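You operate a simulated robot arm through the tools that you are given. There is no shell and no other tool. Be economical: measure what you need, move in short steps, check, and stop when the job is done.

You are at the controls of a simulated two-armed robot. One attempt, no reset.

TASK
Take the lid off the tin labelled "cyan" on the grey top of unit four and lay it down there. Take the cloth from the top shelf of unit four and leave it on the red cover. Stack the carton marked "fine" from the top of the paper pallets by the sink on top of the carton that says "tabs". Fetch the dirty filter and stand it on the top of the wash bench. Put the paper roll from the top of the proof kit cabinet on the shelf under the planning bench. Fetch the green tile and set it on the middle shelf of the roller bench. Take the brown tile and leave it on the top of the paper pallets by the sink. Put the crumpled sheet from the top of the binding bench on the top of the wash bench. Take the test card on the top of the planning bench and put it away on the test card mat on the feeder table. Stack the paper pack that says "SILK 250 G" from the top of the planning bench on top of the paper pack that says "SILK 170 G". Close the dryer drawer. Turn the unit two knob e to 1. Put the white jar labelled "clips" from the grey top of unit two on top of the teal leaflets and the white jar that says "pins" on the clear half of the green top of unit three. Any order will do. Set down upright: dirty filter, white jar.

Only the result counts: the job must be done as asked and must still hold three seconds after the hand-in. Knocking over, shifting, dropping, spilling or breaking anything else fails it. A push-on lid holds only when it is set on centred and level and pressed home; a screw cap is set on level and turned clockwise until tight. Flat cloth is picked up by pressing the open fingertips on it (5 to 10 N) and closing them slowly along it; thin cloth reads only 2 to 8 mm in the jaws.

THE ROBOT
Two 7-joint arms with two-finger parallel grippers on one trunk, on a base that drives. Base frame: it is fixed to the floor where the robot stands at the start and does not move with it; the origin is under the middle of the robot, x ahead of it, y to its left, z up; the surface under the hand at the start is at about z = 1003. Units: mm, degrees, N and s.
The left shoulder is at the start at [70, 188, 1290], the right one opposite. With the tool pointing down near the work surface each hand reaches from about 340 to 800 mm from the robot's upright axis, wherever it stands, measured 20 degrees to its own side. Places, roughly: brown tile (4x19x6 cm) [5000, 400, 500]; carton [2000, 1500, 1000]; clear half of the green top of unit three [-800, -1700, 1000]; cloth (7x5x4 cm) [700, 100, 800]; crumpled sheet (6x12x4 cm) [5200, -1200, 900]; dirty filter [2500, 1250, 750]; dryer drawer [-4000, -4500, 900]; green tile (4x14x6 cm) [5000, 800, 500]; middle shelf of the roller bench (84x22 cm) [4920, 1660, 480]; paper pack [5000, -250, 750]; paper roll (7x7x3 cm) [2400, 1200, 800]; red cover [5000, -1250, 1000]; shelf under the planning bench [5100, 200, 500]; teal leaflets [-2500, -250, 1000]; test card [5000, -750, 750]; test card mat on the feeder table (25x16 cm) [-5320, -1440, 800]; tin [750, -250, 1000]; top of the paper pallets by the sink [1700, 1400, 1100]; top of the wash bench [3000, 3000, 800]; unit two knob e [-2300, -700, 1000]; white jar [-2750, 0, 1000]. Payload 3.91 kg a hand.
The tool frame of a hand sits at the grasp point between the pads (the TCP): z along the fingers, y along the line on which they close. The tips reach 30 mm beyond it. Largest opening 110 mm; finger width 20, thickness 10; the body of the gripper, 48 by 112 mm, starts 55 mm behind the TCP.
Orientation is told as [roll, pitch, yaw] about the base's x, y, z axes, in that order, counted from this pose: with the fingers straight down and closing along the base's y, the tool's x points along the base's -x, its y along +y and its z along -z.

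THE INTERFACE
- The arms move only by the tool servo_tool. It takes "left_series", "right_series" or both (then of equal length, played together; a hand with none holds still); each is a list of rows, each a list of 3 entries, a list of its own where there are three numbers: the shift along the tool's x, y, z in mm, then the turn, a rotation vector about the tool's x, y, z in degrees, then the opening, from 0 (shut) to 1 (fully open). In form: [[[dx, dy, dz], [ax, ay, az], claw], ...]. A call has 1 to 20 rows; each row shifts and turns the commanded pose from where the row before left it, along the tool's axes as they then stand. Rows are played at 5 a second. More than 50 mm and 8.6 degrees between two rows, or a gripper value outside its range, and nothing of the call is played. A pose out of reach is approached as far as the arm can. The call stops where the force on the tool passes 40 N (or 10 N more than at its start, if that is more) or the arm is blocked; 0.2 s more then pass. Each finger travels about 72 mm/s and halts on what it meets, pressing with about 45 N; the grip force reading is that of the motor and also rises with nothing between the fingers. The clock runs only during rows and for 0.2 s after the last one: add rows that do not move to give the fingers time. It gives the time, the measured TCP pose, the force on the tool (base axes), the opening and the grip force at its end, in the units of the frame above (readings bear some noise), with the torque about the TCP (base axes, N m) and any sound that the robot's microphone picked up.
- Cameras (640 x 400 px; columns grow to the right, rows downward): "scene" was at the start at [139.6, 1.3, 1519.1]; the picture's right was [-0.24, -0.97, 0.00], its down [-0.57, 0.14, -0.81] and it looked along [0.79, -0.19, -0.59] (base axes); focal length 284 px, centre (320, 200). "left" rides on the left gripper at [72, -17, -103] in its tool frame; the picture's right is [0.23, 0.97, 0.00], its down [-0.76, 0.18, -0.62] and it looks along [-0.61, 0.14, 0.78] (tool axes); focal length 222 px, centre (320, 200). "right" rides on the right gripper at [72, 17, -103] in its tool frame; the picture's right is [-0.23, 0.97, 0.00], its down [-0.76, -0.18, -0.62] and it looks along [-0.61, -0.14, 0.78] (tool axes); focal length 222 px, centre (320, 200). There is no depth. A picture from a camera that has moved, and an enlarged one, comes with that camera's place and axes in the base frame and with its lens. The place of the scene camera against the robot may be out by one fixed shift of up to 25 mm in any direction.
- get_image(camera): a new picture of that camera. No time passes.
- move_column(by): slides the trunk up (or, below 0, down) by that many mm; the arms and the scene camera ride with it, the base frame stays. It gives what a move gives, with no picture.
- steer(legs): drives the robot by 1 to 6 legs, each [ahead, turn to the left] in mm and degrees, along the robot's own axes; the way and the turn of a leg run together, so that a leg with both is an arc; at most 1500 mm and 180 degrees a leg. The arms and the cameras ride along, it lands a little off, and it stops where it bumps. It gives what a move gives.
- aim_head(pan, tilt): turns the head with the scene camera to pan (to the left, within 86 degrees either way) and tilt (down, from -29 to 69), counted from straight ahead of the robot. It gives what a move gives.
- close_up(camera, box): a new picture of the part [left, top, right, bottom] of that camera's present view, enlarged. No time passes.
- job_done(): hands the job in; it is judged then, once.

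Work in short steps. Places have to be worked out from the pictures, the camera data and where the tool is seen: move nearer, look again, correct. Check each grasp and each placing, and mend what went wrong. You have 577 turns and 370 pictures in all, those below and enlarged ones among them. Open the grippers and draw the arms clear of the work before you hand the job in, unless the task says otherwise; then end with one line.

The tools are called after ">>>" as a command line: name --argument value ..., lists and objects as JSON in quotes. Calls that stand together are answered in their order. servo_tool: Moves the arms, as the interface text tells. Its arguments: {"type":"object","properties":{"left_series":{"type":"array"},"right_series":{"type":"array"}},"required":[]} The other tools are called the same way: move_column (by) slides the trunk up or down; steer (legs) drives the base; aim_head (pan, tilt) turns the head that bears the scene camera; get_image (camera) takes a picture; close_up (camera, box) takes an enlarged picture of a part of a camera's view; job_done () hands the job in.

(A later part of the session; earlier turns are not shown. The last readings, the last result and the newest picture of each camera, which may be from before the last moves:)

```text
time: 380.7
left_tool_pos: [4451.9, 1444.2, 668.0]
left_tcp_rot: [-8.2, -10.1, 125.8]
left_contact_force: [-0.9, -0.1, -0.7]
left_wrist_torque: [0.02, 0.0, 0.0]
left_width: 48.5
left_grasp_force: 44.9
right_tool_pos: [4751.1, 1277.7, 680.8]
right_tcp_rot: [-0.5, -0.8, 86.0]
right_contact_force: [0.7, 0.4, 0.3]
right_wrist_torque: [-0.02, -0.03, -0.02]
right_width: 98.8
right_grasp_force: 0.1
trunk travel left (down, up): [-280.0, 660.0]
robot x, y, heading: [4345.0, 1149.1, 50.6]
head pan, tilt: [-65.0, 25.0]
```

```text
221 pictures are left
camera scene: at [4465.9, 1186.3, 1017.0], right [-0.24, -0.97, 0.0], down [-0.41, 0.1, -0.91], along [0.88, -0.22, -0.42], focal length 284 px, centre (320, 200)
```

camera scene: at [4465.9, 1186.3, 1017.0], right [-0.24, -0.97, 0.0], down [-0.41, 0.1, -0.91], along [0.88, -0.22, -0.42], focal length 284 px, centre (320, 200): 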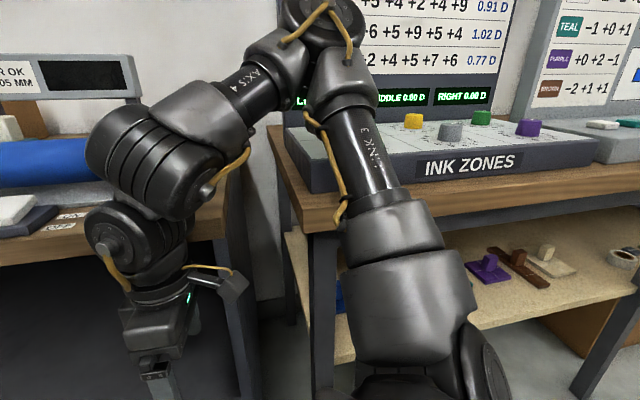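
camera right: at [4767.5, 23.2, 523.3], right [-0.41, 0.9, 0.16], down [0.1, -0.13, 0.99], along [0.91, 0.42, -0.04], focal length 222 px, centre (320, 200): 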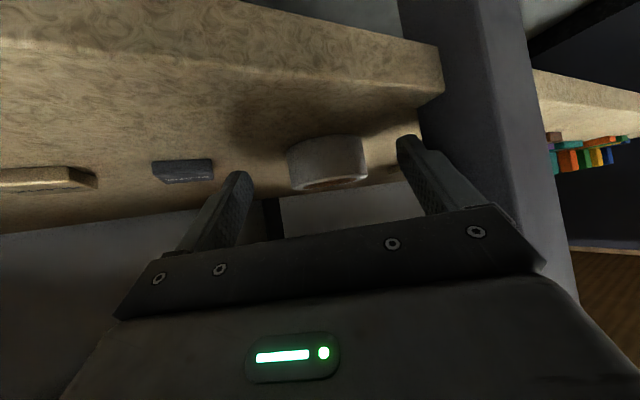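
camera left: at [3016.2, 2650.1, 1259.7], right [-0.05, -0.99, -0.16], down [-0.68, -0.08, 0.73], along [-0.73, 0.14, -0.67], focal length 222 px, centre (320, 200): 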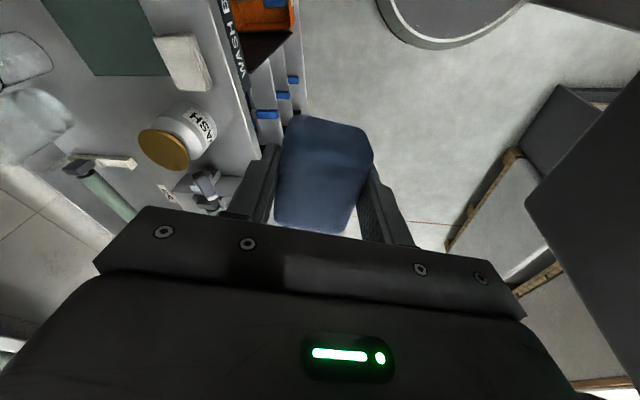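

The right elbow is close to the ink-zone panel. Back away left-rearwards, then face the bench again from farther off.

>>> steer --legs '[[0, 79], [200, 0]]'

>>> steer --legs '[[0, -130]]'

>>> aim_head --pan -35 --tilt 25

>>> get_image --camera "scene"

```text
time: 385.7
left_tool_pos: [3944.1, 1462.8, 666.9]
left_tcp_rot: [-7.8, -10.3, -155.0]
left_contact_force: [0.2, 0.1, -0.2]
left_wrist_torque: [0.02, -0.01, -0.02]
left_width: 48.8
left_grasp_force: 45.0
right_tool_pos: [4161.2, 1725.4, 677.9]
right_tcp_rot: [-0.1, -0.7, 165.3]
right_contact_force: [-0.6, 0.2, -0.6]
right_wrist_torque: [-0.01, -0.01, -0.01]
right_width: 98.8
right_grasp_force: 0.0
trunk travel left (down, up): [-280.0, 660.0]
robot x, y, heading: [4217.0, 1302.2, 130.7]
head pan, tilt: [-65.0, 25.0]
```

```text
time: 391.5
left_tool_pos: [4516.2, 1408.5, 667.5]
left_tcp_rot: [-7.7, -10.3, 75.3]
left_contact_force: [-0.2, 0.1, -0.3]
left_wrist_torque: [0.0, 0.06, 0.0]
left_width: 48.8
left_grasp_force: 45.1
right_tool_pos: [4579.5, 1073.8, 677.8]
right_tcp_rot: [-0.1, -0.7, 35.7]
right_contact_force: [0.9, -0.2, 0.5]
right_wrist_torque: [0.02, 0.0, 0.02]
right_width: 99.1
right_grasp_force: 0.0
trunk travel left (down, up): [-280.0, 660.0]
robot x, y, heading: [4218.2, 1300.9, 0.9]
head pan, tilt: [-65.0, 25.0]
```

```text
time: 392.5
left_tool_pos: [4515.5, 1408.8, 668.0]
left_tcp_rot: [-7.8, -10.3, 75.3]
left_contact_force: [-0.6, 0.1, -0.8]
left_wrist_torque: [0.0, -0.01, -0.01]
left_width: 48.9
left_grasp_force: 44.9
right_tool_pos: [4579.2, 1074.0, 678.5]
right_tcp_rot: [0.0, -0.7, 35.7]
right_contact_force: [-0.1, 0.1, -0.8]
right_wrist_torque: [-0.01, 0.03, -0.02]
right_width: 98.9
right_grasp_force: 0.0
trunk travel left (down, up): [-280.0, 660.0]
robot x, y, heading: [4218.6, 1301.2, 1.2]
head pan, tilt: [-35.0, 25.0]
```

```text
220 pictures are left
camera scene: at [4348.1, 1272.8, 1016.3], right [-0.56, -0.83, 0.0], down [-0.35, 0.24, -0.91], along [0.75, -0.51, -0.42], focal length 284 px, centre (320, 200)
```

scene: 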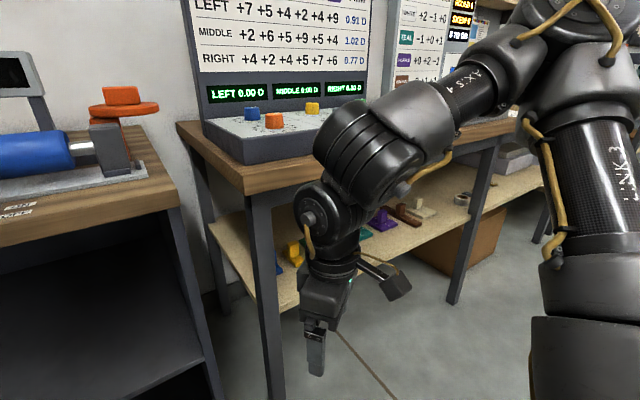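

Look with the right wrist camera at the tiles.

>>> get_image --camera "right"

```text
219 pictures are left
camera right: at [4509.0, 1042.4, 781.1], right [-0.38, 0.92, 0.0], down [0.72, 0.3, 0.63], along [0.58, 0.24, -0.77], focal length 222 px, centre (320, 200)
```

right: 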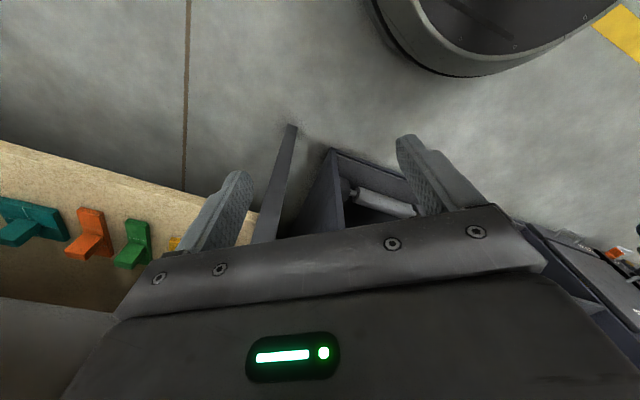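

Green tile ≈ (4965, 827). Reposition to about (4300, 1142), like the pose that worked for the roll.

>>> steer --legs '[[0, -63], [180, 0], [0, 62]]'

>>> get_image --camera "right"

```text
time: 399.4
left_tool_pos: [4604.3, 1241.1, 667.3]
left_tcp_rot: [-7.8, -10.4, 74.1]
left_contact_force: [-0.8, 0.3, -1.2]
left_wrist_torque: [-0.04, -0.02, -0.04]
left_width: 48.7
left_grasp_force: 45.7
right_tool_pos: [4659.5, 904.0, 679.2]
right_tcp_rot: [-0.2, -0.6, 34.3]
right_contact_force: [-0.4, 0.1, -0.1]
right_wrist_torque: [0.01, 0.0, -0.01]
right_width: 99.0
right_grasp_force: 0.1
trunk travel left (down, up): [-280.0, 660.0]
robot x, y, heading: [4302.5, 1143.3, -0.2]
head pan, tilt: [-35.0, 25.0]
```

```text
218 pictures are left
camera right: at [4588.1, 875.5, 781.1], right [-0.36, 0.93, 0.0], down [0.72, 0.28, 0.63], along [0.59, 0.23, -0.77], focal length 222 px, centre (320, 200)
```

right: 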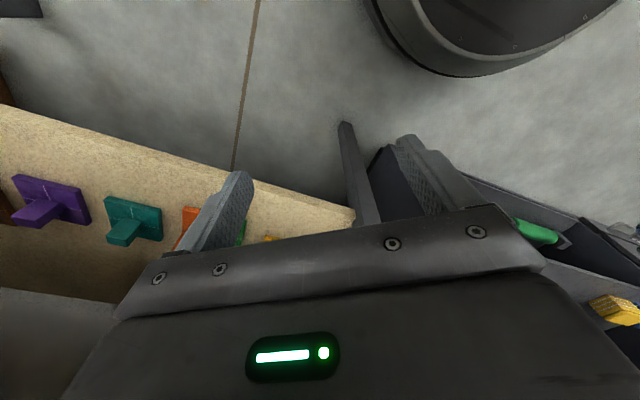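

Now yaw toward ~6° while sliding to (4730, 830), then tilt 40°.

>>> servo_tool --right_series '[[[-10, -24, 0], [0, 0, 7], 0.6], [[-10, -24, 0], [0, 0, 7], 0.6], [[-10, -24, 0], [0, 0, 7], 0.6], [[-10, -24, 0], [0, 0, 7], 0.6], [[0, 0, 0], [0, -8, 0], 0.6], [[0, 0, 0], [0, -8, 0], 0.6], [[0, 0, 0], [0, -8, 0], 0.6], [[0, 0, 0], [0, -8, 0], 0.6], [[0, 0, 0], [0, -8, 0], 0.6], [[0, 0, 0], [0, 0, 0], 0.6]]'

>>> get_image --camera "right"

>>> get_image --camera "scene"

```text
time: 401.6
left_tool_pos: [4603.5, 1242.3, 666.6]
left_tcp_rot: [-7.9, -10.3, 74.1]
left_contact_force: [0.2, 1.4, -0.8]
left_wrist_torque: [0.01, -0.02, -0.02]
left_width: 48.9
left_grasp_force: 45.2
right_tool_pos: [4759.4, 826.9, 684.7]
right_tcp_rot: [0.3, -40.7, 6.2]
right_contact_force: [-0.2, -0.4, 0.3]
right_wrist_torque: [0.01, 0.0, -0.01]
right_width: 66.1
right_grasp_force: 0.1
right hand out of reach, approached as far as the arm can: row 8, 9
trunk travel left (down, up): [-280.0, 660.0]
robot x, y, heading: [4300.4, 1141.7, -0.5]
head pan, tilt: [-35.0, 25.0]
```

```text
217 pictures are left
camera right: at [4635.8, 827.6, 716.9], right [0.06, 0.99, 0.15], down [0.19, -0.16, 0.97], along [0.98, -0.03, -0.2], focal length 222 px, centre (320, 200)
```

right: 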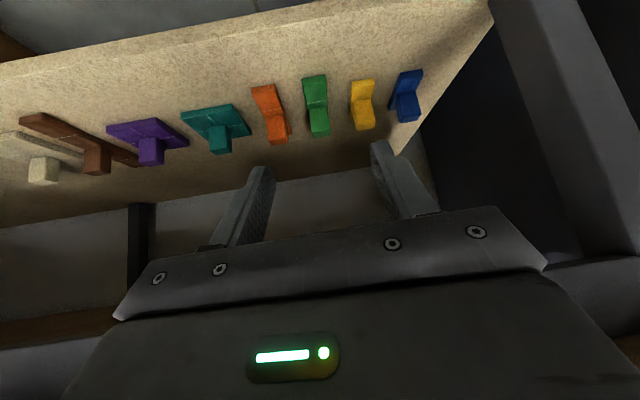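

```text
216 pictures are left
camera scene: at [4432.0, 1110.3, 1016.4], right [-0.58, -0.82, 0.0], down [-0.34, 0.24, -0.91], along [0.74, -0.53, -0.42], focal length 284 px, centre (320, 200)
```

scene: 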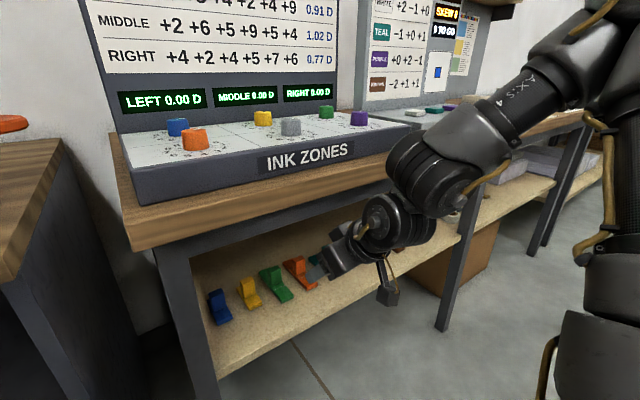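

Excellent view. Zoom on the green tile in both cameras.

>>> close_up --camera "right" --box '[240, 60, 440, 180]'

>>> close_up --camera "scene" --box '[200, 230, 340, 340]'

```text
3.20 times, centred on (340, 120) of right
camera zoom: at [4635.8, 827.6, 716.9], right [0.06, 0.99, 0.15], down [0.19, -0.16, 0.97], along [0.98, -0.03, -0.2], focal length 711 px, centre (256, 456)
```

zoom: 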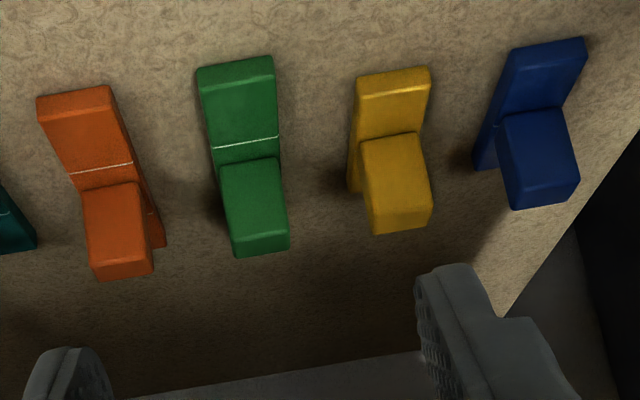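

```text
3.64 times, centred on (270, 285) of scene
camera zoom: at [4432.0, 1110.3, 1016.4], right [-0.58, -0.82, 0.0], down [-0.34, 0.24, -0.91], along [0.74, -0.53, -0.42], focal length 1033 px, centre (502, -109)
```

zoom: 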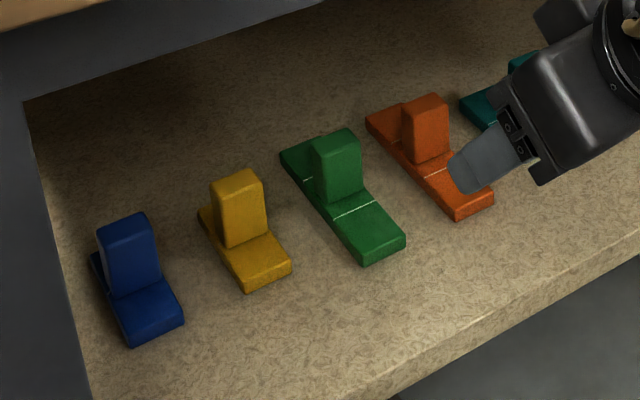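

Green knob ≈ (4976, 837), tile axis along x. Tilt to ~57° and move to a pre-grasp point along the approach line.

>>> servo_tool --right_series '[[[0, 0, 0], [0, -8.2, 0], 0.65], [[0, 0, 0], [0, -8.2, 0], 0.65], [[6, 0, 34], [0, 0, 0], 0.65], [[6, 0, 34], [0, 0, 0], 0.65], [[6, 0, 34], [0, 0, 0], 0.65], [[0, 0, 0], [0, 0, 0], 0.65]]'

>>> get_image --camera "right"

>>> get_image --camera "scene"

```text
time: 403.0
left_tool_pos: [4603.6, 1240.0, 666.3]
left_tcp_rot: [-7.8, -10.3, 74.1]
left_contact_force: [-0.2, 0.2, -0.1]
left_wrist_torque: [-0.02, 0.03, -0.03]
left_width: 48.6
left_grasp_force: 44.4
right_tool_pos: [4871.2, 821.3, 620.4]
right_tcp_rot: [0.4, -57.1, 6.0]
right_contact_force: [-0.3, 0.2, -1.0]
right_wrist_torque: [0.0, -0.01, -0.01]
right_width: 71.2
right_grasp_force: 0.1
right hand out of reach, approached as far as the arm can: row 1, 2
trunk travel left (down, up): [-280.0, 660.0]
robot x, y, heading: [4305.2, 1137.5, -0.5]
head pan, tilt: [-35.0, 25.0]
```

```text
213 pictures are left
camera right: at [4743.2, 823.6, 615.3], right [0.02, 0.98, 0.19], down [-0.09, -0.19, 0.98], along [1.0, -0.03, 0.08], focal length 222 px, centre (320, 200)
```

right: 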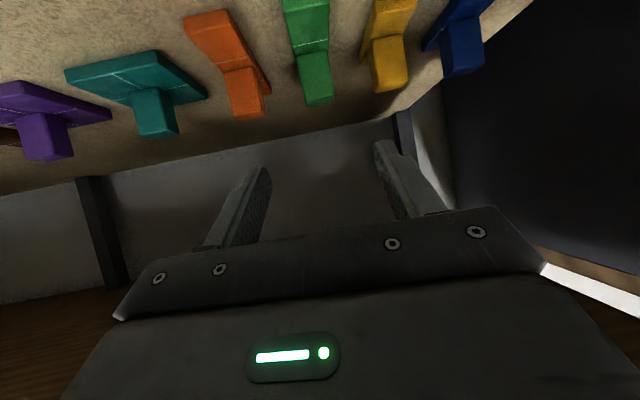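

```text
212 pictures are left
camera scene: at [4432.0, 1109.8, 1016.3], right [-0.58, -0.81, 0.0], down [-0.34, 0.24, -0.91], along [0.74, -0.53, -0.42], focal length 284 px, centre (320, 200)
```

scene: 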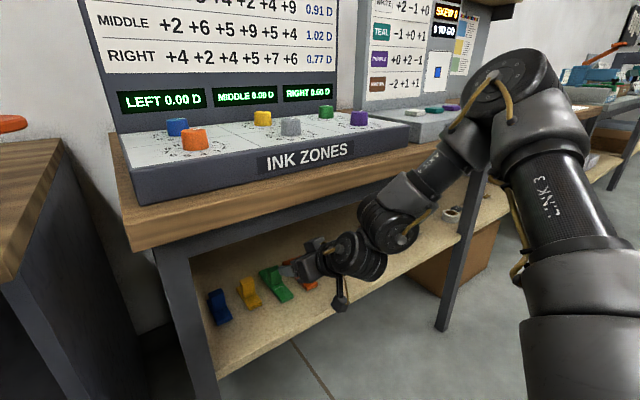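

Green knob confirmed at (4971, 836). Advance most of the way and check.

>>> servo_tool --right_series '[[[10, 2, 28], [0, 0, 0], 0.65], [[10, 2, 28], [0, 0, 0], 0.65], [[6, 2, 28], [0, 0, 0], 0.65], [[0, 0, 0], [0, 0, 0], 0.65]]'

>>> get_image --camera "right"

>>> close_up --camera "scene" --box '[220, 200, 400, 330]'

```text
time: 404.0
left_tool_pos: [4604.3, 1241.1, 667.2]
left_tcp_rot: [-7.8, -10.4, 74.1]
left_contact_force: [0.3, -0.3, -0.1]
left_wrist_torque: [-0.02, -0.04, 0.01]
left_width: 48.9
left_grasp_force: 45.2
right_tool_pos: [4926.2, 835.6, 552.1]
right_tcp_rot: [0.4, -57.1, 6.1]
right_contact_force: [0.5, -0.1, 0.8]
right_wrist_torque: [-0.02, 0.02, 0.0]
right_width: 71.5
right_grasp_force: 0.1
trunk travel left (down, up): [-280.0, 660.0]
robot x, y, heading: [4298.6, 1138.3, -0.3]
head pan, tilt: [-35.0, 25.0]
```

```text
211 pictures are left
camera right: at [4797.7, 836.2, 547.4], right [0.02, 0.98, 0.19], down [-0.09, -0.19, 0.98], along [1.0, -0.03, 0.08], focal length 222 px, centre (320, 200)
```

right: 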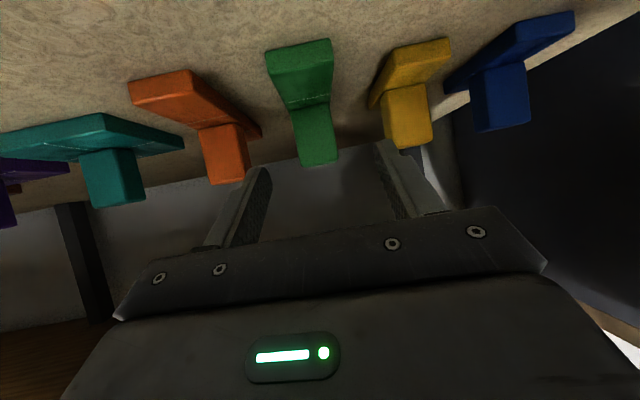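

```text
3.08 times, centred on (310, 265) of scene
camera zoom: at [4432.1, 1109.8, 1016.3], right [-0.58, -0.81, 0.0], down [-0.34, 0.24, -0.91], along [0.74, -0.53, -0.42], focal length 874 px, centre (351, 0)
```

zoom: 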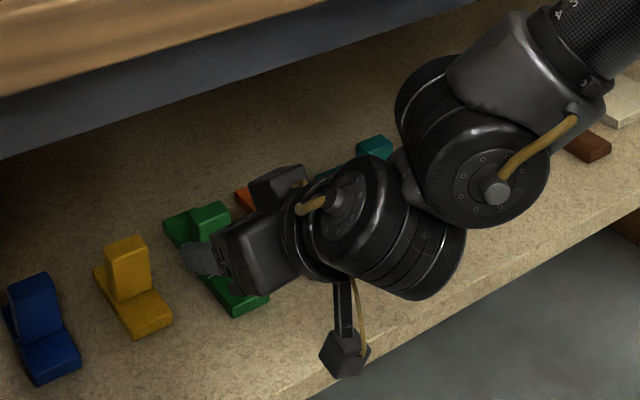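

Aligned. Final approach 43 mm, then close on the knob.

>>> servo_tool --right_series '[[[3, -1, 15], [0, 0, 0], 0.65], [[3, -1, 15], [0, 0, 0], 0.65], [[2, -1, 11], [0, 0, 0], 0.65], [[0, 0, 0], [0, 0, 0], 0.65], [[0, 0, 0], [0, 0, 0], 0.45], [[0, 0, 0], [0, 0, 0], 0.25], [[0, 0, 0], [0, 0, 0], 0.2], [[0, 0, 0], [0, 0, 0], 0.2]]'

>>> get_image --camera "right"

```text
time: 405.8
left_tool_pos: [4602.9, 1241.3, 667.0]
left_tcp_rot: [-7.8, -10.3, 74.2]
left_contact_force: [0.5, 0.3, 0.2]
left_wrist_torque: [-0.02, 0.04, -0.01]
left_width: 48.7
left_grasp_force: 45.1
right_tool_pos: [4957.3, 835.4, 522.9]
right_tcp_rot: [0.3, -57.1, 6.0]
right_contact_force: [-0.9, 0.2, 1.0]
right_wrist_torque: [-0.04, -0.07, -0.03]
right_width: 31.7
right_grasp_force: 45.3
trunk travel left (down, up): [-280.0, 660.0]
robot x, y, heading: [4302.5, 1136.5, -0.4]
head pan, tilt: [-35.0, 25.0]
```

```text
209 pictures are left
camera right: at [4828.3, 836.9, 518.5], right [0.02, 0.98, 0.19], down [-0.09, -0.19, 0.98], along [1.0, -0.03, 0.08], focal length 222 px, centre (320, 200)
```

right: 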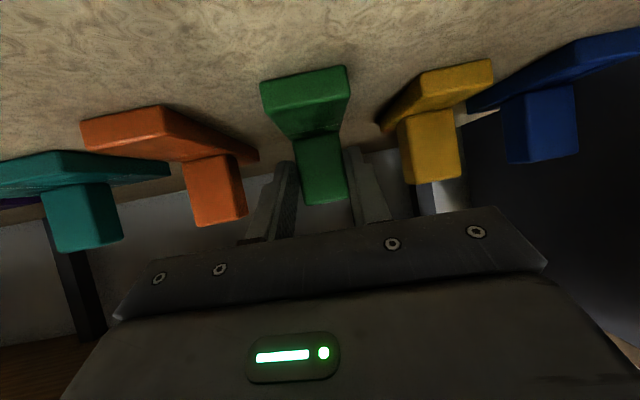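

Gripped (31.7 mm). Lift 50 mm straight up, then withdraw.

>>> servo_tool --right_series '[[[-17, 0, -11], [0, 0, 0], 0.2], [[-25, 0, -16], [0, 0, 0], 0.2], [[0, 0, 0], [0, 0, 0], 0.2]]'

>>> get_image --camera "right"

>>> close_up --camera "scene" --box '[180, 180, 400, 330]'

```text
time: 406.6
left_tool_pos: [4603.9, 1240.5, 667.1]
left_tcp_rot: [-7.9, -10.4, 74.1]
left_contact_force: [-0.7, -0.2, -0.3]
left_wrist_torque: [-0.03, 0.0, 0.01]
left_width: 48.8
left_grasp_force: 45.1
right_tool_pos: [4955.3, 834.3, 571.7]
right_tcp_rot: [0.4, -56.8, 6.0]
right_contact_force: [0.5, 0.1, -1.7]
right_wrist_torque: [-0.03, 0.04, 0.03]
right_width: 31.4
right_grasp_force: 44.8
trunk travel left (down, up): [-280.0, 660.0]
robot x, y, heading: [4300.5, 1139.1, -0.4]
head pan, tilt: [-35.0, 25.0]
```

```text
208 pictures are left
camera right: at [4826.4, 835.5, 567.4], right [0.02, 0.98, 0.19], down [-0.08, -0.19, 0.98], along [1.0, -0.03, 0.08], focal length 222 px, centre (320, 200)
```

right: 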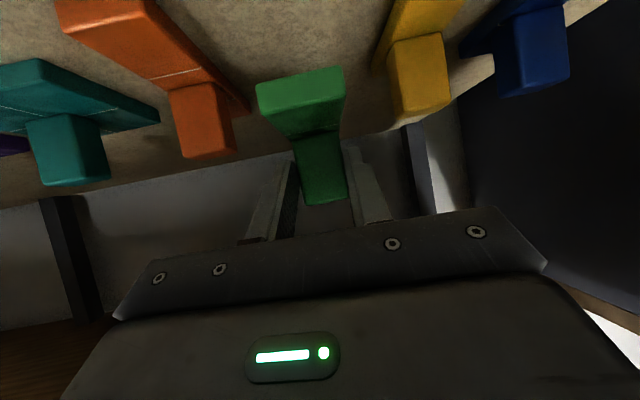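

```text
2.67 times, centred on (290, 255) of scene
camera zoom: at [4431.7, 1108.8, 1015.8], right [-0.58, -0.81, 0.0], down [-0.34, 0.25, -0.91], along [0.74, -0.53, -0.42], focal length 758 px, centre (400, 53)
```

zoom: 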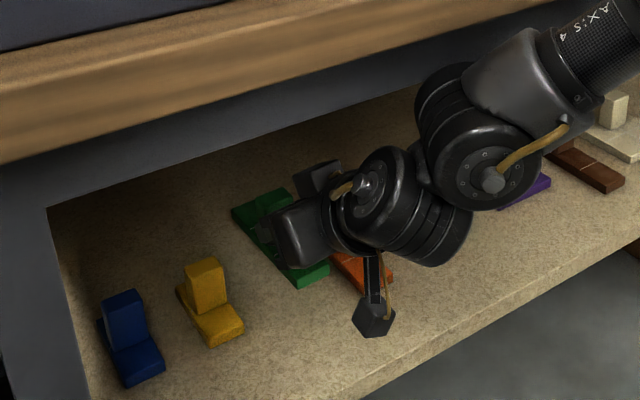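

Lifted cleanly. Withdraw from under the bench.

>>> servo_tool --right_series '[[[20, 4, -37], [0, 0, 0], 0.2], [[20, 4, -37], [0, 0, 0], 0.2], [[20, 4, -37], [0, 0, 0], 0.2], [[20, 4, -37], [0, 0, 0], 0.2], [[20, 4, -37], [0, 0, 0], 0.2], [[20, 4, -37], [0, 0, 0], 0.2], [[0, 0, 0], [0, 0, 0], 0.2]]'

>>> get_image --camera "scene"

```text
time: 408.2
left_tool_pos: [4603.3, 1241.8, 666.0]
left_tcp_rot: [-7.7, -10.3, 74.2]
left_contact_force: [0.4, -0.4, -0.4]
left_wrist_torque: [0.0, 0.01, 0.01]
left_width: 48.7
left_grasp_force: 44.7
right_tool_pos: [4787.5, 828.2, 584.0]
right_tcp_rot: [0.5, -57.0, 6.0]
right_contact_force: [0.2, -0.3, -0.4]
right_wrist_torque: [-0.01, 0.05, 0.02]
right_width: 31.3
right_grasp_force: 45.2
right hand out of reach, approached as far as the arm can: row 5, 6
trunk travel left (down, up): [-280.0, 660.0]
robot x, y, heading: [4302.6, 1142.5, -0.6]
head pan, tilt: [-35.0, 25.0]
```

```text
206 pictures are left
camera scene: at [4432.2, 1109.6, 1016.3], right [-0.58, -0.82, 0.0], down [-0.34, 0.25, -0.91], along [0.74, -0.52, -0.42], focal length 284 px, centre (320, 200)
```

scene: 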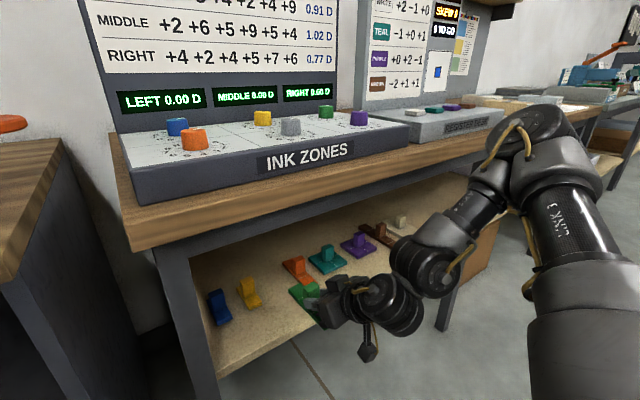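

Back the base out 150 mm, then go to the roller bench.

>>> steer --legs '[[-160, 0]]'

>>> steer --legs '[[0, 90], [690, 0], [0, -90]]'

>>> aim_head --pan -20 --tilt 30

>>> get_image --camera "scene"

>>> get_image --camera "right"

```text
time: 409.7
left_tool_pos: [4443.5, 1241.4, 667.8]
left_tcp_rot: [-8.0, -10.3, 73.9]
left_contact_force: [0.2, -0.4, -1.2]
left_wrist_torque: [-0.01, -0.02, 0.0]
left_width: 49.1
left_grasp_force: 44.6
right_tool_pos: [4626.9, 829.8, 584.3]
right_tcp_rot: [0.4, -57.1, 5.9]
right_contact_force: [-0.7, 0.5, -0.5]
right_wrist_torque: [0.01, 0.04, -0.02]
right_width: 31.2
right_grasp_force: 44.8
trunk travel left (down, up): [-280.0, 660.0]
robot x, y, heading: [4142.4, 1144.6, -0.3]
head pan, tilt: [-35.0, 25.0]
```

```text
time: 421.1
left_tool_pos: [4452.9, 1938.5, 667.1]
left_tcp_rot: [-7.8, -10.2, 74.4]
left_contact_force: [0.6, 0.0, -0.6]
left_wrist_torque: [0.01, -0.04, 0.01]
left_width: 48.8
left_grasp_force: 45.0
right_tool_pos: [4639.4, 1528.1, 584.7]
right_tcp_rot: [0.4, -57.0, 6.4]
right_contact_force: [0.0, 1.3, -2.2]
right_wrist_torque: [-0.03, 0.03, 0.01]
right_width: 31.1
right_grasp_force: 44.7
trunk travel left (down, up): [-280.0, 660.0]
robot x, y, heading: [4152.1, 1834.7, -0.0]
head pan, tilt: [-35.0, 25.0]
```

```text
time: 421.8
left_tool_pos: [4451.1, 1938.3, 666.7]
left_tcp_rot: [-7.7, -10.2, 74.6]
left_contact_force: [0.1, -0.2, -0.5]
left_wrist_torque: [0.0, -0.04, 0.02]
left_width: 49.0
left_grasp_force: 45.3
right_tool_pos: [4638.7, 1526.6, 584.5]
right_tcp_rot: [0.4, -57.1, 6.4]
right_contact_force: [0.3, -0.3, 0.4]
right_wrist_torque: [0.02, 0.04, 0.0]
right_width: 31.1
right_grasp_force: 44.4
trunk travel left (down, up): [-280.0, 660.0]
robot x, y, heading: [4147.2, 1839.0, 0.2]
head pan, tilt: [-20.0, 30.0]
```

```text
205 pictures are left
camera scene: at [4290.8, 1826.8, 1008.3], right [-0.34, -0.94, 0.0], down [-0.47, 0.17, -0.87], along [0.81, -0.3, -0.5], focal length 284 px, centre (320, 200)
```

scene: 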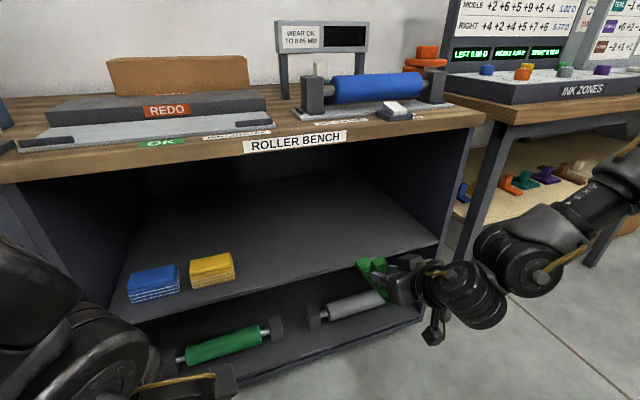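

```text
204 pictures are left
camera right: at [4511.0, 1527.7, 579.2], right [0.01, 0.98, 0.19], down [-0.09, -0.19, 0.98], along [1.0, -0.02, 0.08], focal length 222 px, centre (320, 200)
```

right: 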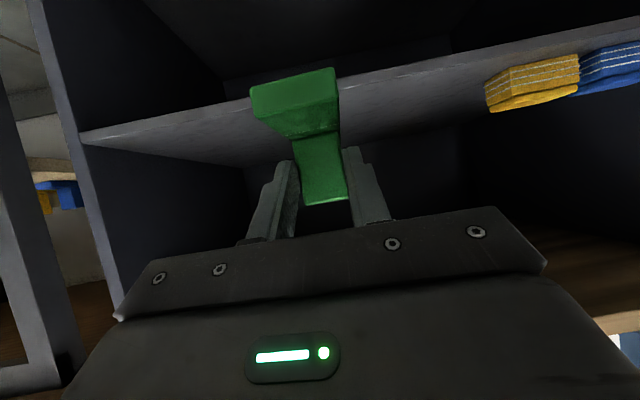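

Middle shelf ≈ z 470, front edge x≈4787. Drive forward 90 mm, then move the tile in over the shelf.

>>> steer --legs '[[90, 0]]'

>>> servo_tool --right_series '[[[-21, -4, 32], [0, 0, 0], 0.2], [[-21, -4, 32], [0, 0, 0], 0.2], [[-21, -4, 32], [0, 0, 0], 0.2], [[-21, -4, 32], [0, 0, 0], 0.2], [[0, 0, 0], [0, 0, 0], 0.2]]'

>>> get_image --camera "scene"

>>> get_image --camera "right"

```text
time: 422.9
left_tool_pos: [4542.0, 1938.6, 666.2]
left_tcp_rot: [-7.8, -10.3, 74.6]
left_contact_force: [1.3, -0.8, 0.0]
left_wrist_torque: [-0.02, 0.06, -0.02]
left_width: 49.0
left_grasp_force: 45.0
right_tool_pos: [4729.7, 1528.2, 582.7]
right_tcp_rot: [0.5, -57.1, 6.5]
right_contact_force: [0.6, 0.3, -1.5]
right_wrist_torque: [0.01, 0.04, -0.01]
right_width: 30.7
right_grasp_force: 44.8
trunk travel left (down, up): [-280.0, 660.0]
robot x, y, heading: [4240.5, 1836.7, 0.0]
head pan, tilt: [-20.0, 30.0]
```

```text
time: 424.1
left_tool_pos: [4541.9, 1938.2, 668.3]
left_tcp_rot: [-7.8, -10.4, 74.5]
left_contact_force: [-0.3, -0.3, 0.0]
left_wrist_torque: [0.02, 0.0, 0.0]
left_width: 48.9
left_grasp_force: 45.1
right_tool_pos: [4884.4, 1531.2, 584.6]
right_tcp_rot: [0.4, -57.0, 6.5]
right_contact_force: [0.0, -0.3, -1.2]
right_wrist_torque: [-0.01, 0.0, 0.01]
right_width: 30.7
right_grasp_force: 45.6
trunk travel left (down, up): [-280.0, 660.0]
robot x, y, heading: [4242.6, 1836.0, 0.3]
head pan, tilt: [-20.0, 30.0]
```

```text
203 pictures are left
camera scene: at [4381.2, 1827.2, 1008.3], right [-0.34, -0.94, 0.0], down [-0.47, 0.17, -0.87], along [0.81, -0.29, -0.5], focal length 284 px, centre (320, 200)
```

scene: 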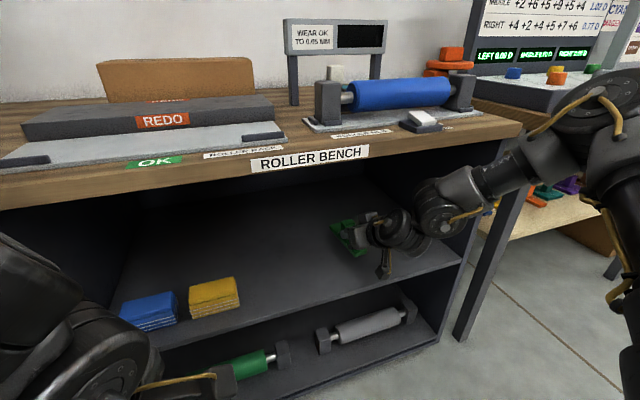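

```text
202 pictures are left
camera right: at [4755.2, 1530.7, 580.5], right [0.01, 0.98, 0.19], down [-0.09, -0.19, 0.98], along [1.0, -0.02, 0.08], focal length 222 px, centre (320, 200)
```

right: 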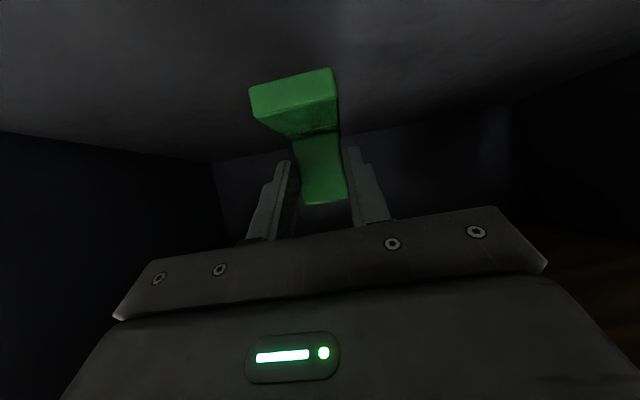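

Over the shelf. Lower vertically in steps.

>>> servo_tool --right_series '[[[20, 0, 13], [0, 0, 0], 0.2], [[20, 0, 13], [0, 0, 0], 0.2], [[8, 0, 5], [0, 0, 0], 0.2], [[0, 0, 0], [0, 0, 0], 0.2]]'

>>> close_up --camera "scene" --box '[280, 160, 480, 310]'

```text
time: 425.1
left_tool_pos: [4542.2, 1938.5, 666.7]
left_tcp_rot: [-7.8, -10.2, 74.6]
left_contact_force: [0.5, 0.1, -0.2]
left_wrist_torque: [-0.04, 0.0, 0.01]
left_width: 49.0
left_grasp_force: 44.7
right_tool_pos: [4882.9, 1529.6, 528.5]
right_tcp_rot: [0.5, -57.1, 6.6]
right_contact_force: [-0.6, 0.2, -1.0]
right_wrist_torque: [0.01, 0.03, -0.01]
right_width: 31.1
right_grasp_force: 44.6
trunk travel left (down, up): [-280.0, 660.0]
robot x, y, heading: [4236.7, 1834.9, 0.2]
head pan, tilt: [-20.0, 30.0]
```

```text
2.67 times, centred on (380, 235) of scene
camera zoom: at [4381.3, 1827.1, 1008.3], right [-0.34, -0.94, 0.0], down [-0.47, 0.17, -0.87], along [0.81, -0.29, -0.5], focal length 758 px, centre (160, 107)
```

zoom: 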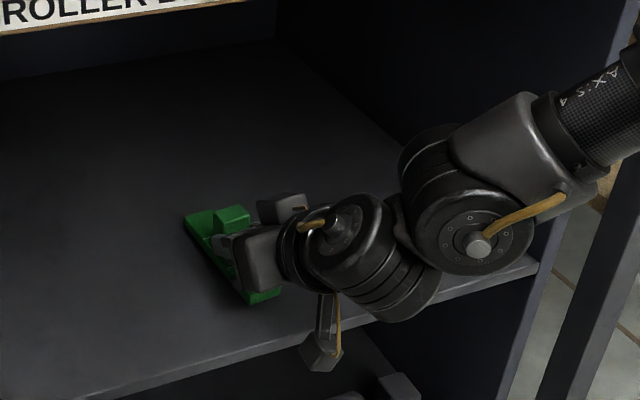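

Continue in small steps to contact.

>>> servo_tool --right_series '[[[4, 0, 3], [0, 0, 0], 0.2], [[4, 0, 3], [0, 0, 0], 0.2], [[3, 0, 2], [0, 0, 0], 0.2], [[0, 0, 0], [0, 0, 0], 0.2]]'

```text
time: 426.1
left_tool_pos: [4541.3, 1939.3, 667.3]
left_tcp_rot: [-8.0, -10.3, 74.6]
left_contact_force: [-0.2, -0.4, 0.1]
left_wrist_torque: [0.02, -0.02, -0.01]
left_width: 48.9
left_grasp_force: 44.8
right_tool_pos: [4884.7, 1530.5, 517.6]
right_tcp_rot: [0.4, -57.5, 6.4]
right_contact_force: [-1.8, -1.4, 16.2]
right_wrist_torque: [-0.03, -0.63, -0.12]
right_width: 30.9
right_grasp_force: 44.9
trunk travel left (down, up): [-280.0, 660.0]
robot x, y, heading: [4241.0, 1832.9, 0.2]
head pan, tilt: [-20.0, 30.0]
```

Contact. Release and withdraw along the tool axis.

>>> servo_tool --right_series '[[[0, 0, 0], [0, 0, 0], 0.35], [[0, 0, 0], [0, 0, 0], 0.5], [[0, 0, 0], [0, 0, 0], 0.6], [[0, 0, -20], [0, 0, 0], 0.6], [[0, 0, -35], [0, 0, 0], 0.6], [[0, 0, -40], [0, 0, 0], 0.6], [[0, 0, -40], [0, 0, 0], 0.6], [[0, 0, 0], [0, 0, 0], 0.6]]'

>>> get_image --camera "right"

>>> close_up --camera "scene" --box '[240, 150, 440, 300]'

```text
time: 427.9
left_tool_pos: [4541.1, 1938.0, 666.3]
left_tcp_rot: [-7.8, -10.3, 74.6]
left_contact_force: [-0.5, -0.6, 1.1]
left_wrist_torque: [0.04, -0.01, -0.03]
left_width: 48.9
left_grasp_force: 45.4
right_tool_pos: [4771.0, 1515.9, 587.6]
right_tcp_rot: [0.5, -57.0, 6.5]
right_contact_force: [0.0, -0.1, 0.3]
right_wrist_torque: [0.01, -0.01, 0.0]
right_width: 65.9
right_grasp_force: 0.0
trunk travel left (down, up): [-280.0, 660.0]
robot x, y, heading: [4244.7, 1832.9, 0.0]
head pan, tilt: [-20.0, 30.0]
```

```text
200 pictures are left
camera right: at [4642.8, 1516.1, 583.2], right [0.01, 0.98, 0.19], down [-0.09, -0.19, 0.98], along [1.0, -0.02, 0.08], focal length 222 px, centre (320, 200)
```

right: 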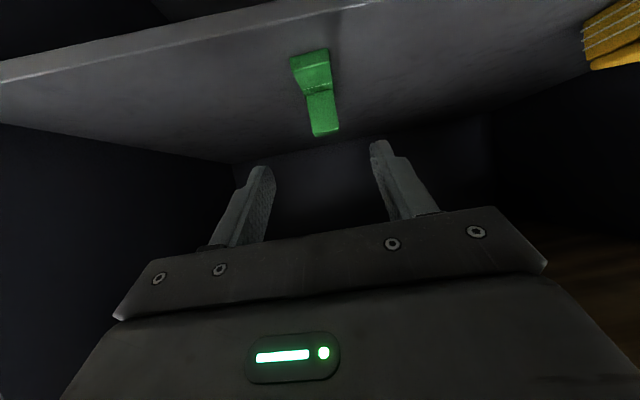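

```text
2.67 times, centred on (340, 225) of scene
camera zoom: at [4381.3, 1827.1, 1008.3], right [-0.34, -0.94, 0.0], down [-0.47, 0.17, -0.87], along [0.81, -0.29, -0.5], focal length 758 px, centre (267, 133)
```

zoom: 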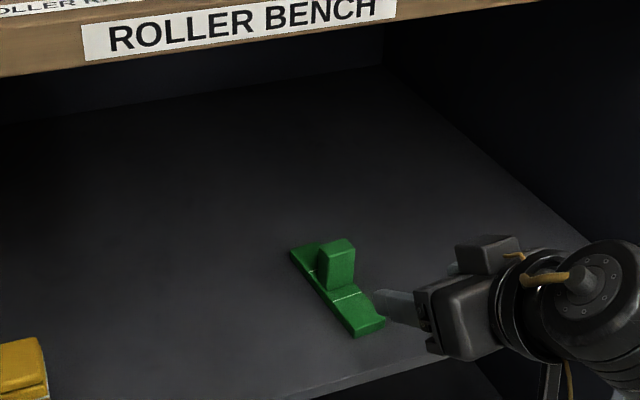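

Green tile is on the middle shelf. Next the brown tile: reverse out and move to about (4320, 745).

>>> steer --legs '[[-100, 0], [0, 90], [-1090, 0]]'

>>> steer --legs '[[0, -90]]'

>>> get_image --camera "scene"

```text
time: 438.1
left_tool_pos: [4039.4, 1043.1, 667.3]
left_tcp_rot: [-7.8, -10.3, 164.6]
left_contact_force: [0.6, 0.6, -0.3]
left_wrist_torque: [0.03, -0.01, -0.03]
left_width: 49.1
left_grasp_force: 45.3
right_tool_pos: [4461.6, 1273.0, 588.2]
right_tcp_rot: [0.4, -57.1, 96.6]
right_contact_force: [0.0, -0.7, 0.3]
right_wrist_torque: [0.02, 0.02, 0.01]
right_width: 66.1
right_grasp_force: 0.0
trunk travel left (down, up): [-280.0, 660.0]
robot x, y, heading: [4142.4, 746.1, 89.9]
head pan, tilt: [-20.0, 30.0]
```

```text
time: 442.4
left_tool_pos: [4441.8, 844.8, 667.7]
left_tcp_rot: [-7.7, -10.3, 74.5]
left_contact_force: [-0.4, -0.7, -1.1]
left_wrist_torque: [-0.04, 0.0, -0.01]
left_width: 48.9
left_grasp_force: 45.3
right_tool_pos: [4670.8, 423.0, 587.2]
right_tcp_rot: [0.4, -57.0, 6.5]
right_contact_force: [0.1, 0.3, -0.4]
right_wrist_torque: [0.0, -0.04, 0.02]
right_width: 66.0
right_grasp_force: 0.1
trunk travel left (down, up): [-280.0, 660.0]
robot x, y, heading: [4144.7, 743.3, 0.1]
head pan, tilt: [-20.0, 30.0]
```

```text
198 pictures are left
camera scene: at [4281.3, 734.4, 1008.3], right [-0.34, -0.94, 0.0], down [-0.47, 0.17, -0.87], along [0.81, -0.3, -0.5], focal length 284 px, centre (320, 200)
```

scene: 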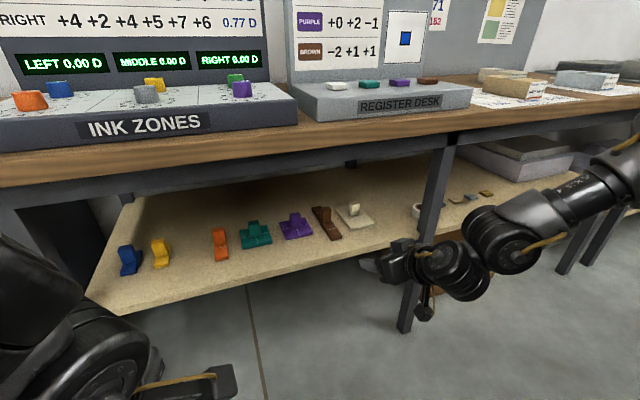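

Drive forward 170 mm (hand passes just over the shelf) and check with the wrist camera.

>>> steer --legs '[[165, 0]]'

>>> get_image --camera "right"

>>> get_image --camera "scene"

```text
time: 443.8
left_tool_pos: [4609.3, 846.3, 667.5]
left_tcp_rot: [-7.9, -10.3, 74.5]
left_contact_force: [0.0, -0.1, -0.7]
left_wrist_torque: [-0.03, 0.01, -0.01]
left_width: 49.2
left_grasp_force: 45.4
right_tool_pos: [4837.3, 422.1, 587.2]
right_tcp_rot: [0.4, -57.0, 6.4]
right_contact_force: [0.1, 0.1, 0.4]
right_wrist_torque: [-0.02, -0.01, 0.02]
right_width: 65.8
right_grasp_force: 0.2
trunk travel left (down, up): [-280.0, 660.0]
robot x, y, heading: [4308.0, 743.5, 0.0]
head pan, tilt: [-20.0, 30.0]
```

```text
197 pictures are left
camera right: at [4709.5, 423.2, 582.8], right [0.01, 0.98, 0.19], down [-0.09, -0.19, 0.98], along [1.0, -0.02, 0.08], focal length 222 px, centre (320, 200)
```

right: 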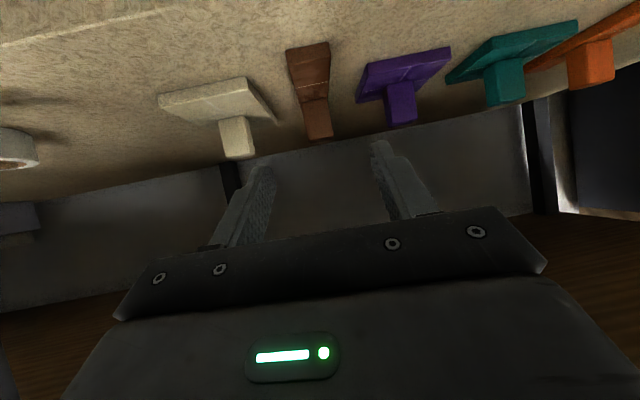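

```text
196 pictures are left
camera scene: at [4448.5, 734.6, 1008.2], right [-0.34, -0.94, 0.0], down [-0.47, 0.17, -0.87], along [0.81, -0.3, -0.5], focal length 284 px, centre (320, 200)
```

scene: 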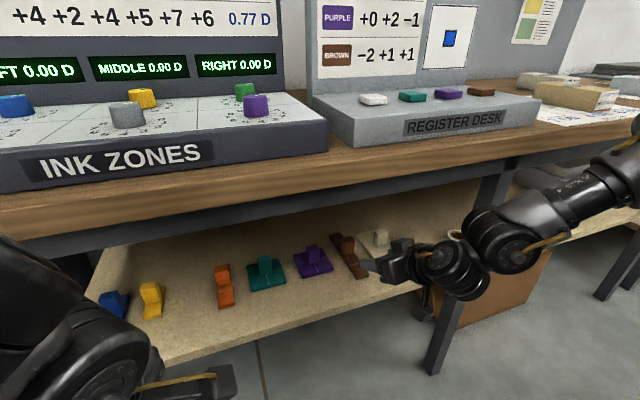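

Brown knob ≈ (4985, 434). Advance most of the way and verify.

>>> servo_tool --right_series '[[[-3, -1, 36], [0, 0, 0], 0.65], [[-3, -1, 36], [0, 0, 0], 0.65], [[-3, -1, 30], [0, 0, 0], 0.65], [[0, 0, 0], [0, 0, 0], 0.65]]'

>>> get_image --camera "right"

>>> close_up --camera "scene" --box '[280, 190, 480, 340]'

```text
time: 444.8
left_tool_pos: [4608.5, 846.9, 666.2]
left_tcp_rot: [-7.8, -10.3, 74.6]
left_contact_force: [0.3, -1.3, -0.5]
left_wrist_torque: [0.01, 0.03, 0.01]
left_width: 48.8
left_grasp_force: 45.3
right_tool_pos: [4927.5, 431.3, 539.5]
right_tcp_rot: [0.4, -57.1, 6.4]
right_contact_force: [0.4, 0.4, -0.2]
right_wrist_torque: [0.0, -0.01, 0.02]
right_width: 71.5
right_grasp_force: 0.0
trunk travel left (down, up): [-280.0, 660.0]
robot x, y, heading: [4310.5, 744.7, -0.1]
head pan, tilt: [-20.0, 30.0]
```

```text
195 pictures are left
camera right: at [4799.3, 431.2, 535.4], right [0.01, 0.98, 0.19], down [-0.09, -0.19, 0.98], along [1.0, -0.02, 0.08], focal length 222 px, centre (320, 200)
```

right: 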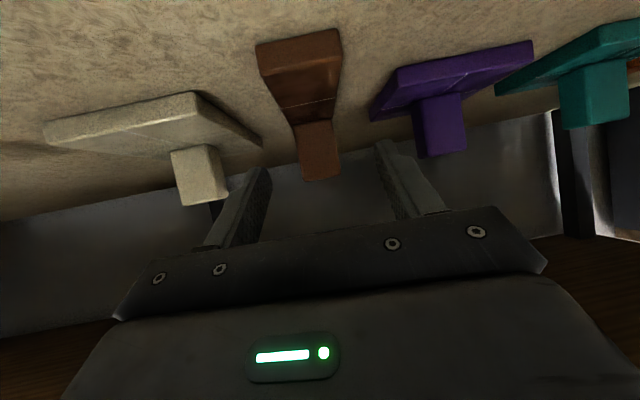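

```text
2.67 times, centred on (380, 265) of scene
camera zoom: at [4447.7, 734.7, 1008.3], right [-0.34, -0.94, 0.0], down [-0.47, 0.17, -0.87], along [0.81, -0.3, -0.5], focal length 758 px, centre (160, 27)
```

zoom: 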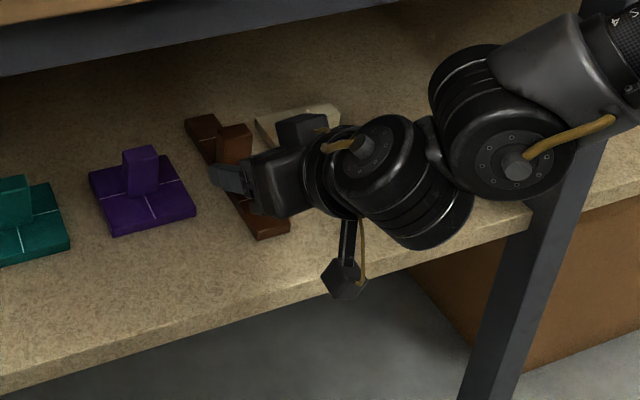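

Narrow the opening to 55 mm and finish the approach.

>>> servo_tool --right_series '[[[0, 0, 0], [0, 0, 0], 0.5], [[-3, 0, 16], [0, 0, 0], 0.5], [[-3, 0, 16], [0, 0, 0], 0.5], [[-3, 0, 14], [0, 0, 0], 0.5], [[0, 0, 0], [0, 0, 0], 0.5]]'

>>> get_image --camera "right"

```text
time: 446.0
left_tool_pos: [4608.3, 845.5, 666.5]
left_tcp_rot: [-7.8, -10.3, 74.5]
left_contact_force: [-0.4, -0.1, 0.4]
left_wrist_torque: [0.01, 0.02, -0.02]
left_width: 48.9
left_grasp_force: 45.2
right_tool_pos: [4970.6, 434.4, 521.5]
right_tcp_rot: [0.4, -56.9, 6.5]
right_contact_force: [-1.1, 0.7, -0.7]
right_wrist_torque: [0.02, 0.01, 0.04]
right_width: 55.0
right_grasp_force: 0.1
trunk travel left (down, up): [-280.0, 660.0]
robot x, y, heading: [4307.7, 742.8, 0.0]
head pan, tilt: [-20.0, 30.0]
```

```text
193 pictures are left
camera right: at [4842.3, 436.1, 517.4], right [0.01, 0.98, 0.19], down [-0.09, -0.19, 0.98], along [1.0, -0.02, 0.08], focal length 222 px, centre (320, 200)
```

right: 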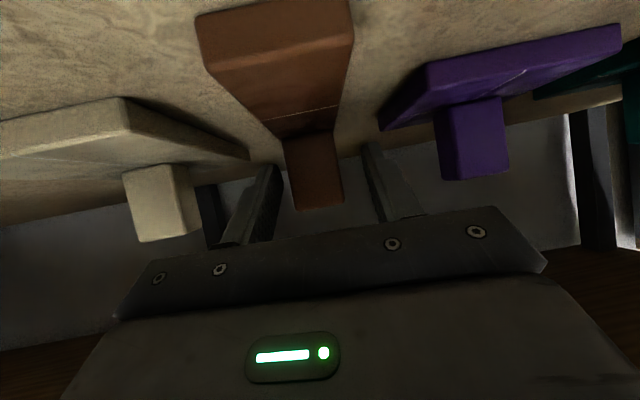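

Close on the knob and lift.

>>> servo_tool --right_series '[[[0, 0, 0], [0, 0, 0], 0.35], [[0, 0, 0], [0, 0, 0], 0.2], [[0, 0, 0], [0, 0, 0], 0.2], [[0, 0, 0], [0, 0, 0], 0.2], [[-17, 0, -11], [0, 0, 0], 0.2], [[-25, 0, -16], [0, 0, 0], 0.2], [[0, 0, 0], [0, 0, 0], 0.2]]'

>>> get_image --camera "right"

```text
time: 447.8
left_tool_pos: [4610.8, 844.4, 668.7]
left_tcp_rot: [-7.8, -10.5, 74.6]
left_contact_force: [0.4, 0.1, -0.2]
left_wrist_torque: [-0.02, -0.02, -0.02]
left_width: 49.0
left_grasp_force: 44.8
right_tool_pos: [4958.4, 434.1, 547.4]
right_tcp_rot: [0.5, -54.1, 6.7]
right_contact_force: [-0.1, -0.8, -0.7]
right_wrist_torque: [-0.04, 0.02, 0.03]
right_width: 31.3
right_grasp_force: 44.8
trunk travel left (down, up): [-280.0, 660.0]
robot x, y, heading: [4308.1, 742.6, -0.3]
head pan, tilt: [-20.0, 30.0]
stopped in row 7 (right hand): the arm was blocked; the commanded pose is now the measured one
```

```text
192 pictures are left
camera right: at [4829.8, 433.3, 549.2], right [0.01, 0.98, 0.19], down [-0.04, -0.19, 0.98], along [1.0, -0.02, 0.03], focal length 222 px, centre (320, 200)
```

right: 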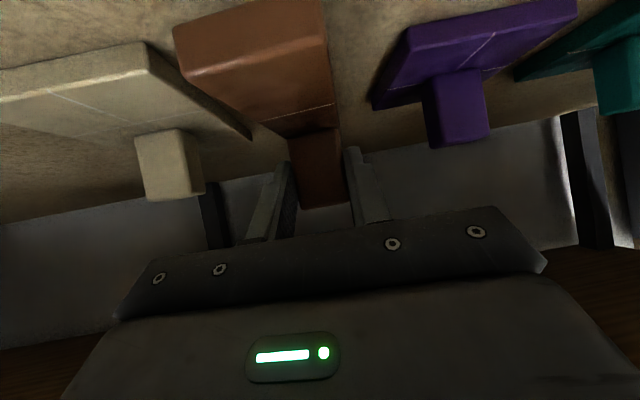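

The wrist met the bench rail after a 26 mm lift; enough clearance. Withdraw straight back (−x).

>>> servo_tool --right_series '[[[22, 4, -30], [0, 0, 0], 0.2], [[22, 4, -30], [0, 0, 0], 0.2], [[0, 0, 0], [0, 0, 0], 0.2]]'

>>> get_image --camera "scene"

```text
time: 448.6
left_tool_pos: [4608.0, 846.6, 668.3]
left_tcp_rot: [-7.9, -10.3, 74.5]
left_contact_force: [0.2, 0.1, -1.1]
left_wrist_torque: [0.02, -0.01, 0.01]
left_width: 48.9
left_grasp_force: 44.9
right_tool_pos: [4886.1, 434.4, 552.7]
right_tcp_rot: [0.4, -55.1, 6.8]
right_contact_force: [0.1, -0.4, -1.5]
right_wrist_torque: [-0.01, 0.0, -0.02]
right_width: 31.5
right_grasp_force: 45.0
trunk travel left (down, up): [-280.0, 660.0]
robot x, y, heading: [4308.0, 739.9, 0.1]
head pan, tilt: [-20.0, 30.0]
```

```text
191 pictures are left
camera scene: at [4447.2, 734.6, 1008.4], right [-0.34, -0.94, 0.0], down [-0.47, 0.17, -0.87], along [0.81, -0.29, -0.5], focal length 284 px, centre (320, 200)
```

scene: 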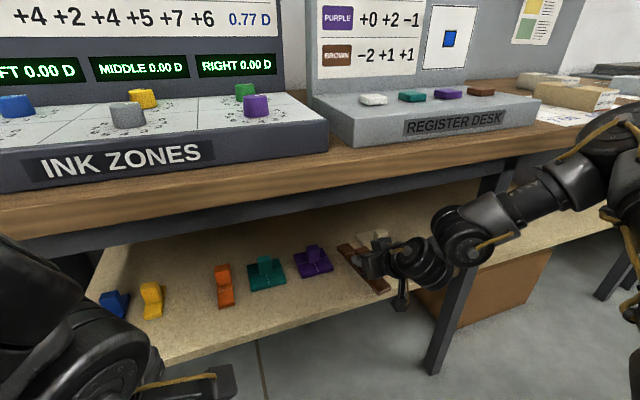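

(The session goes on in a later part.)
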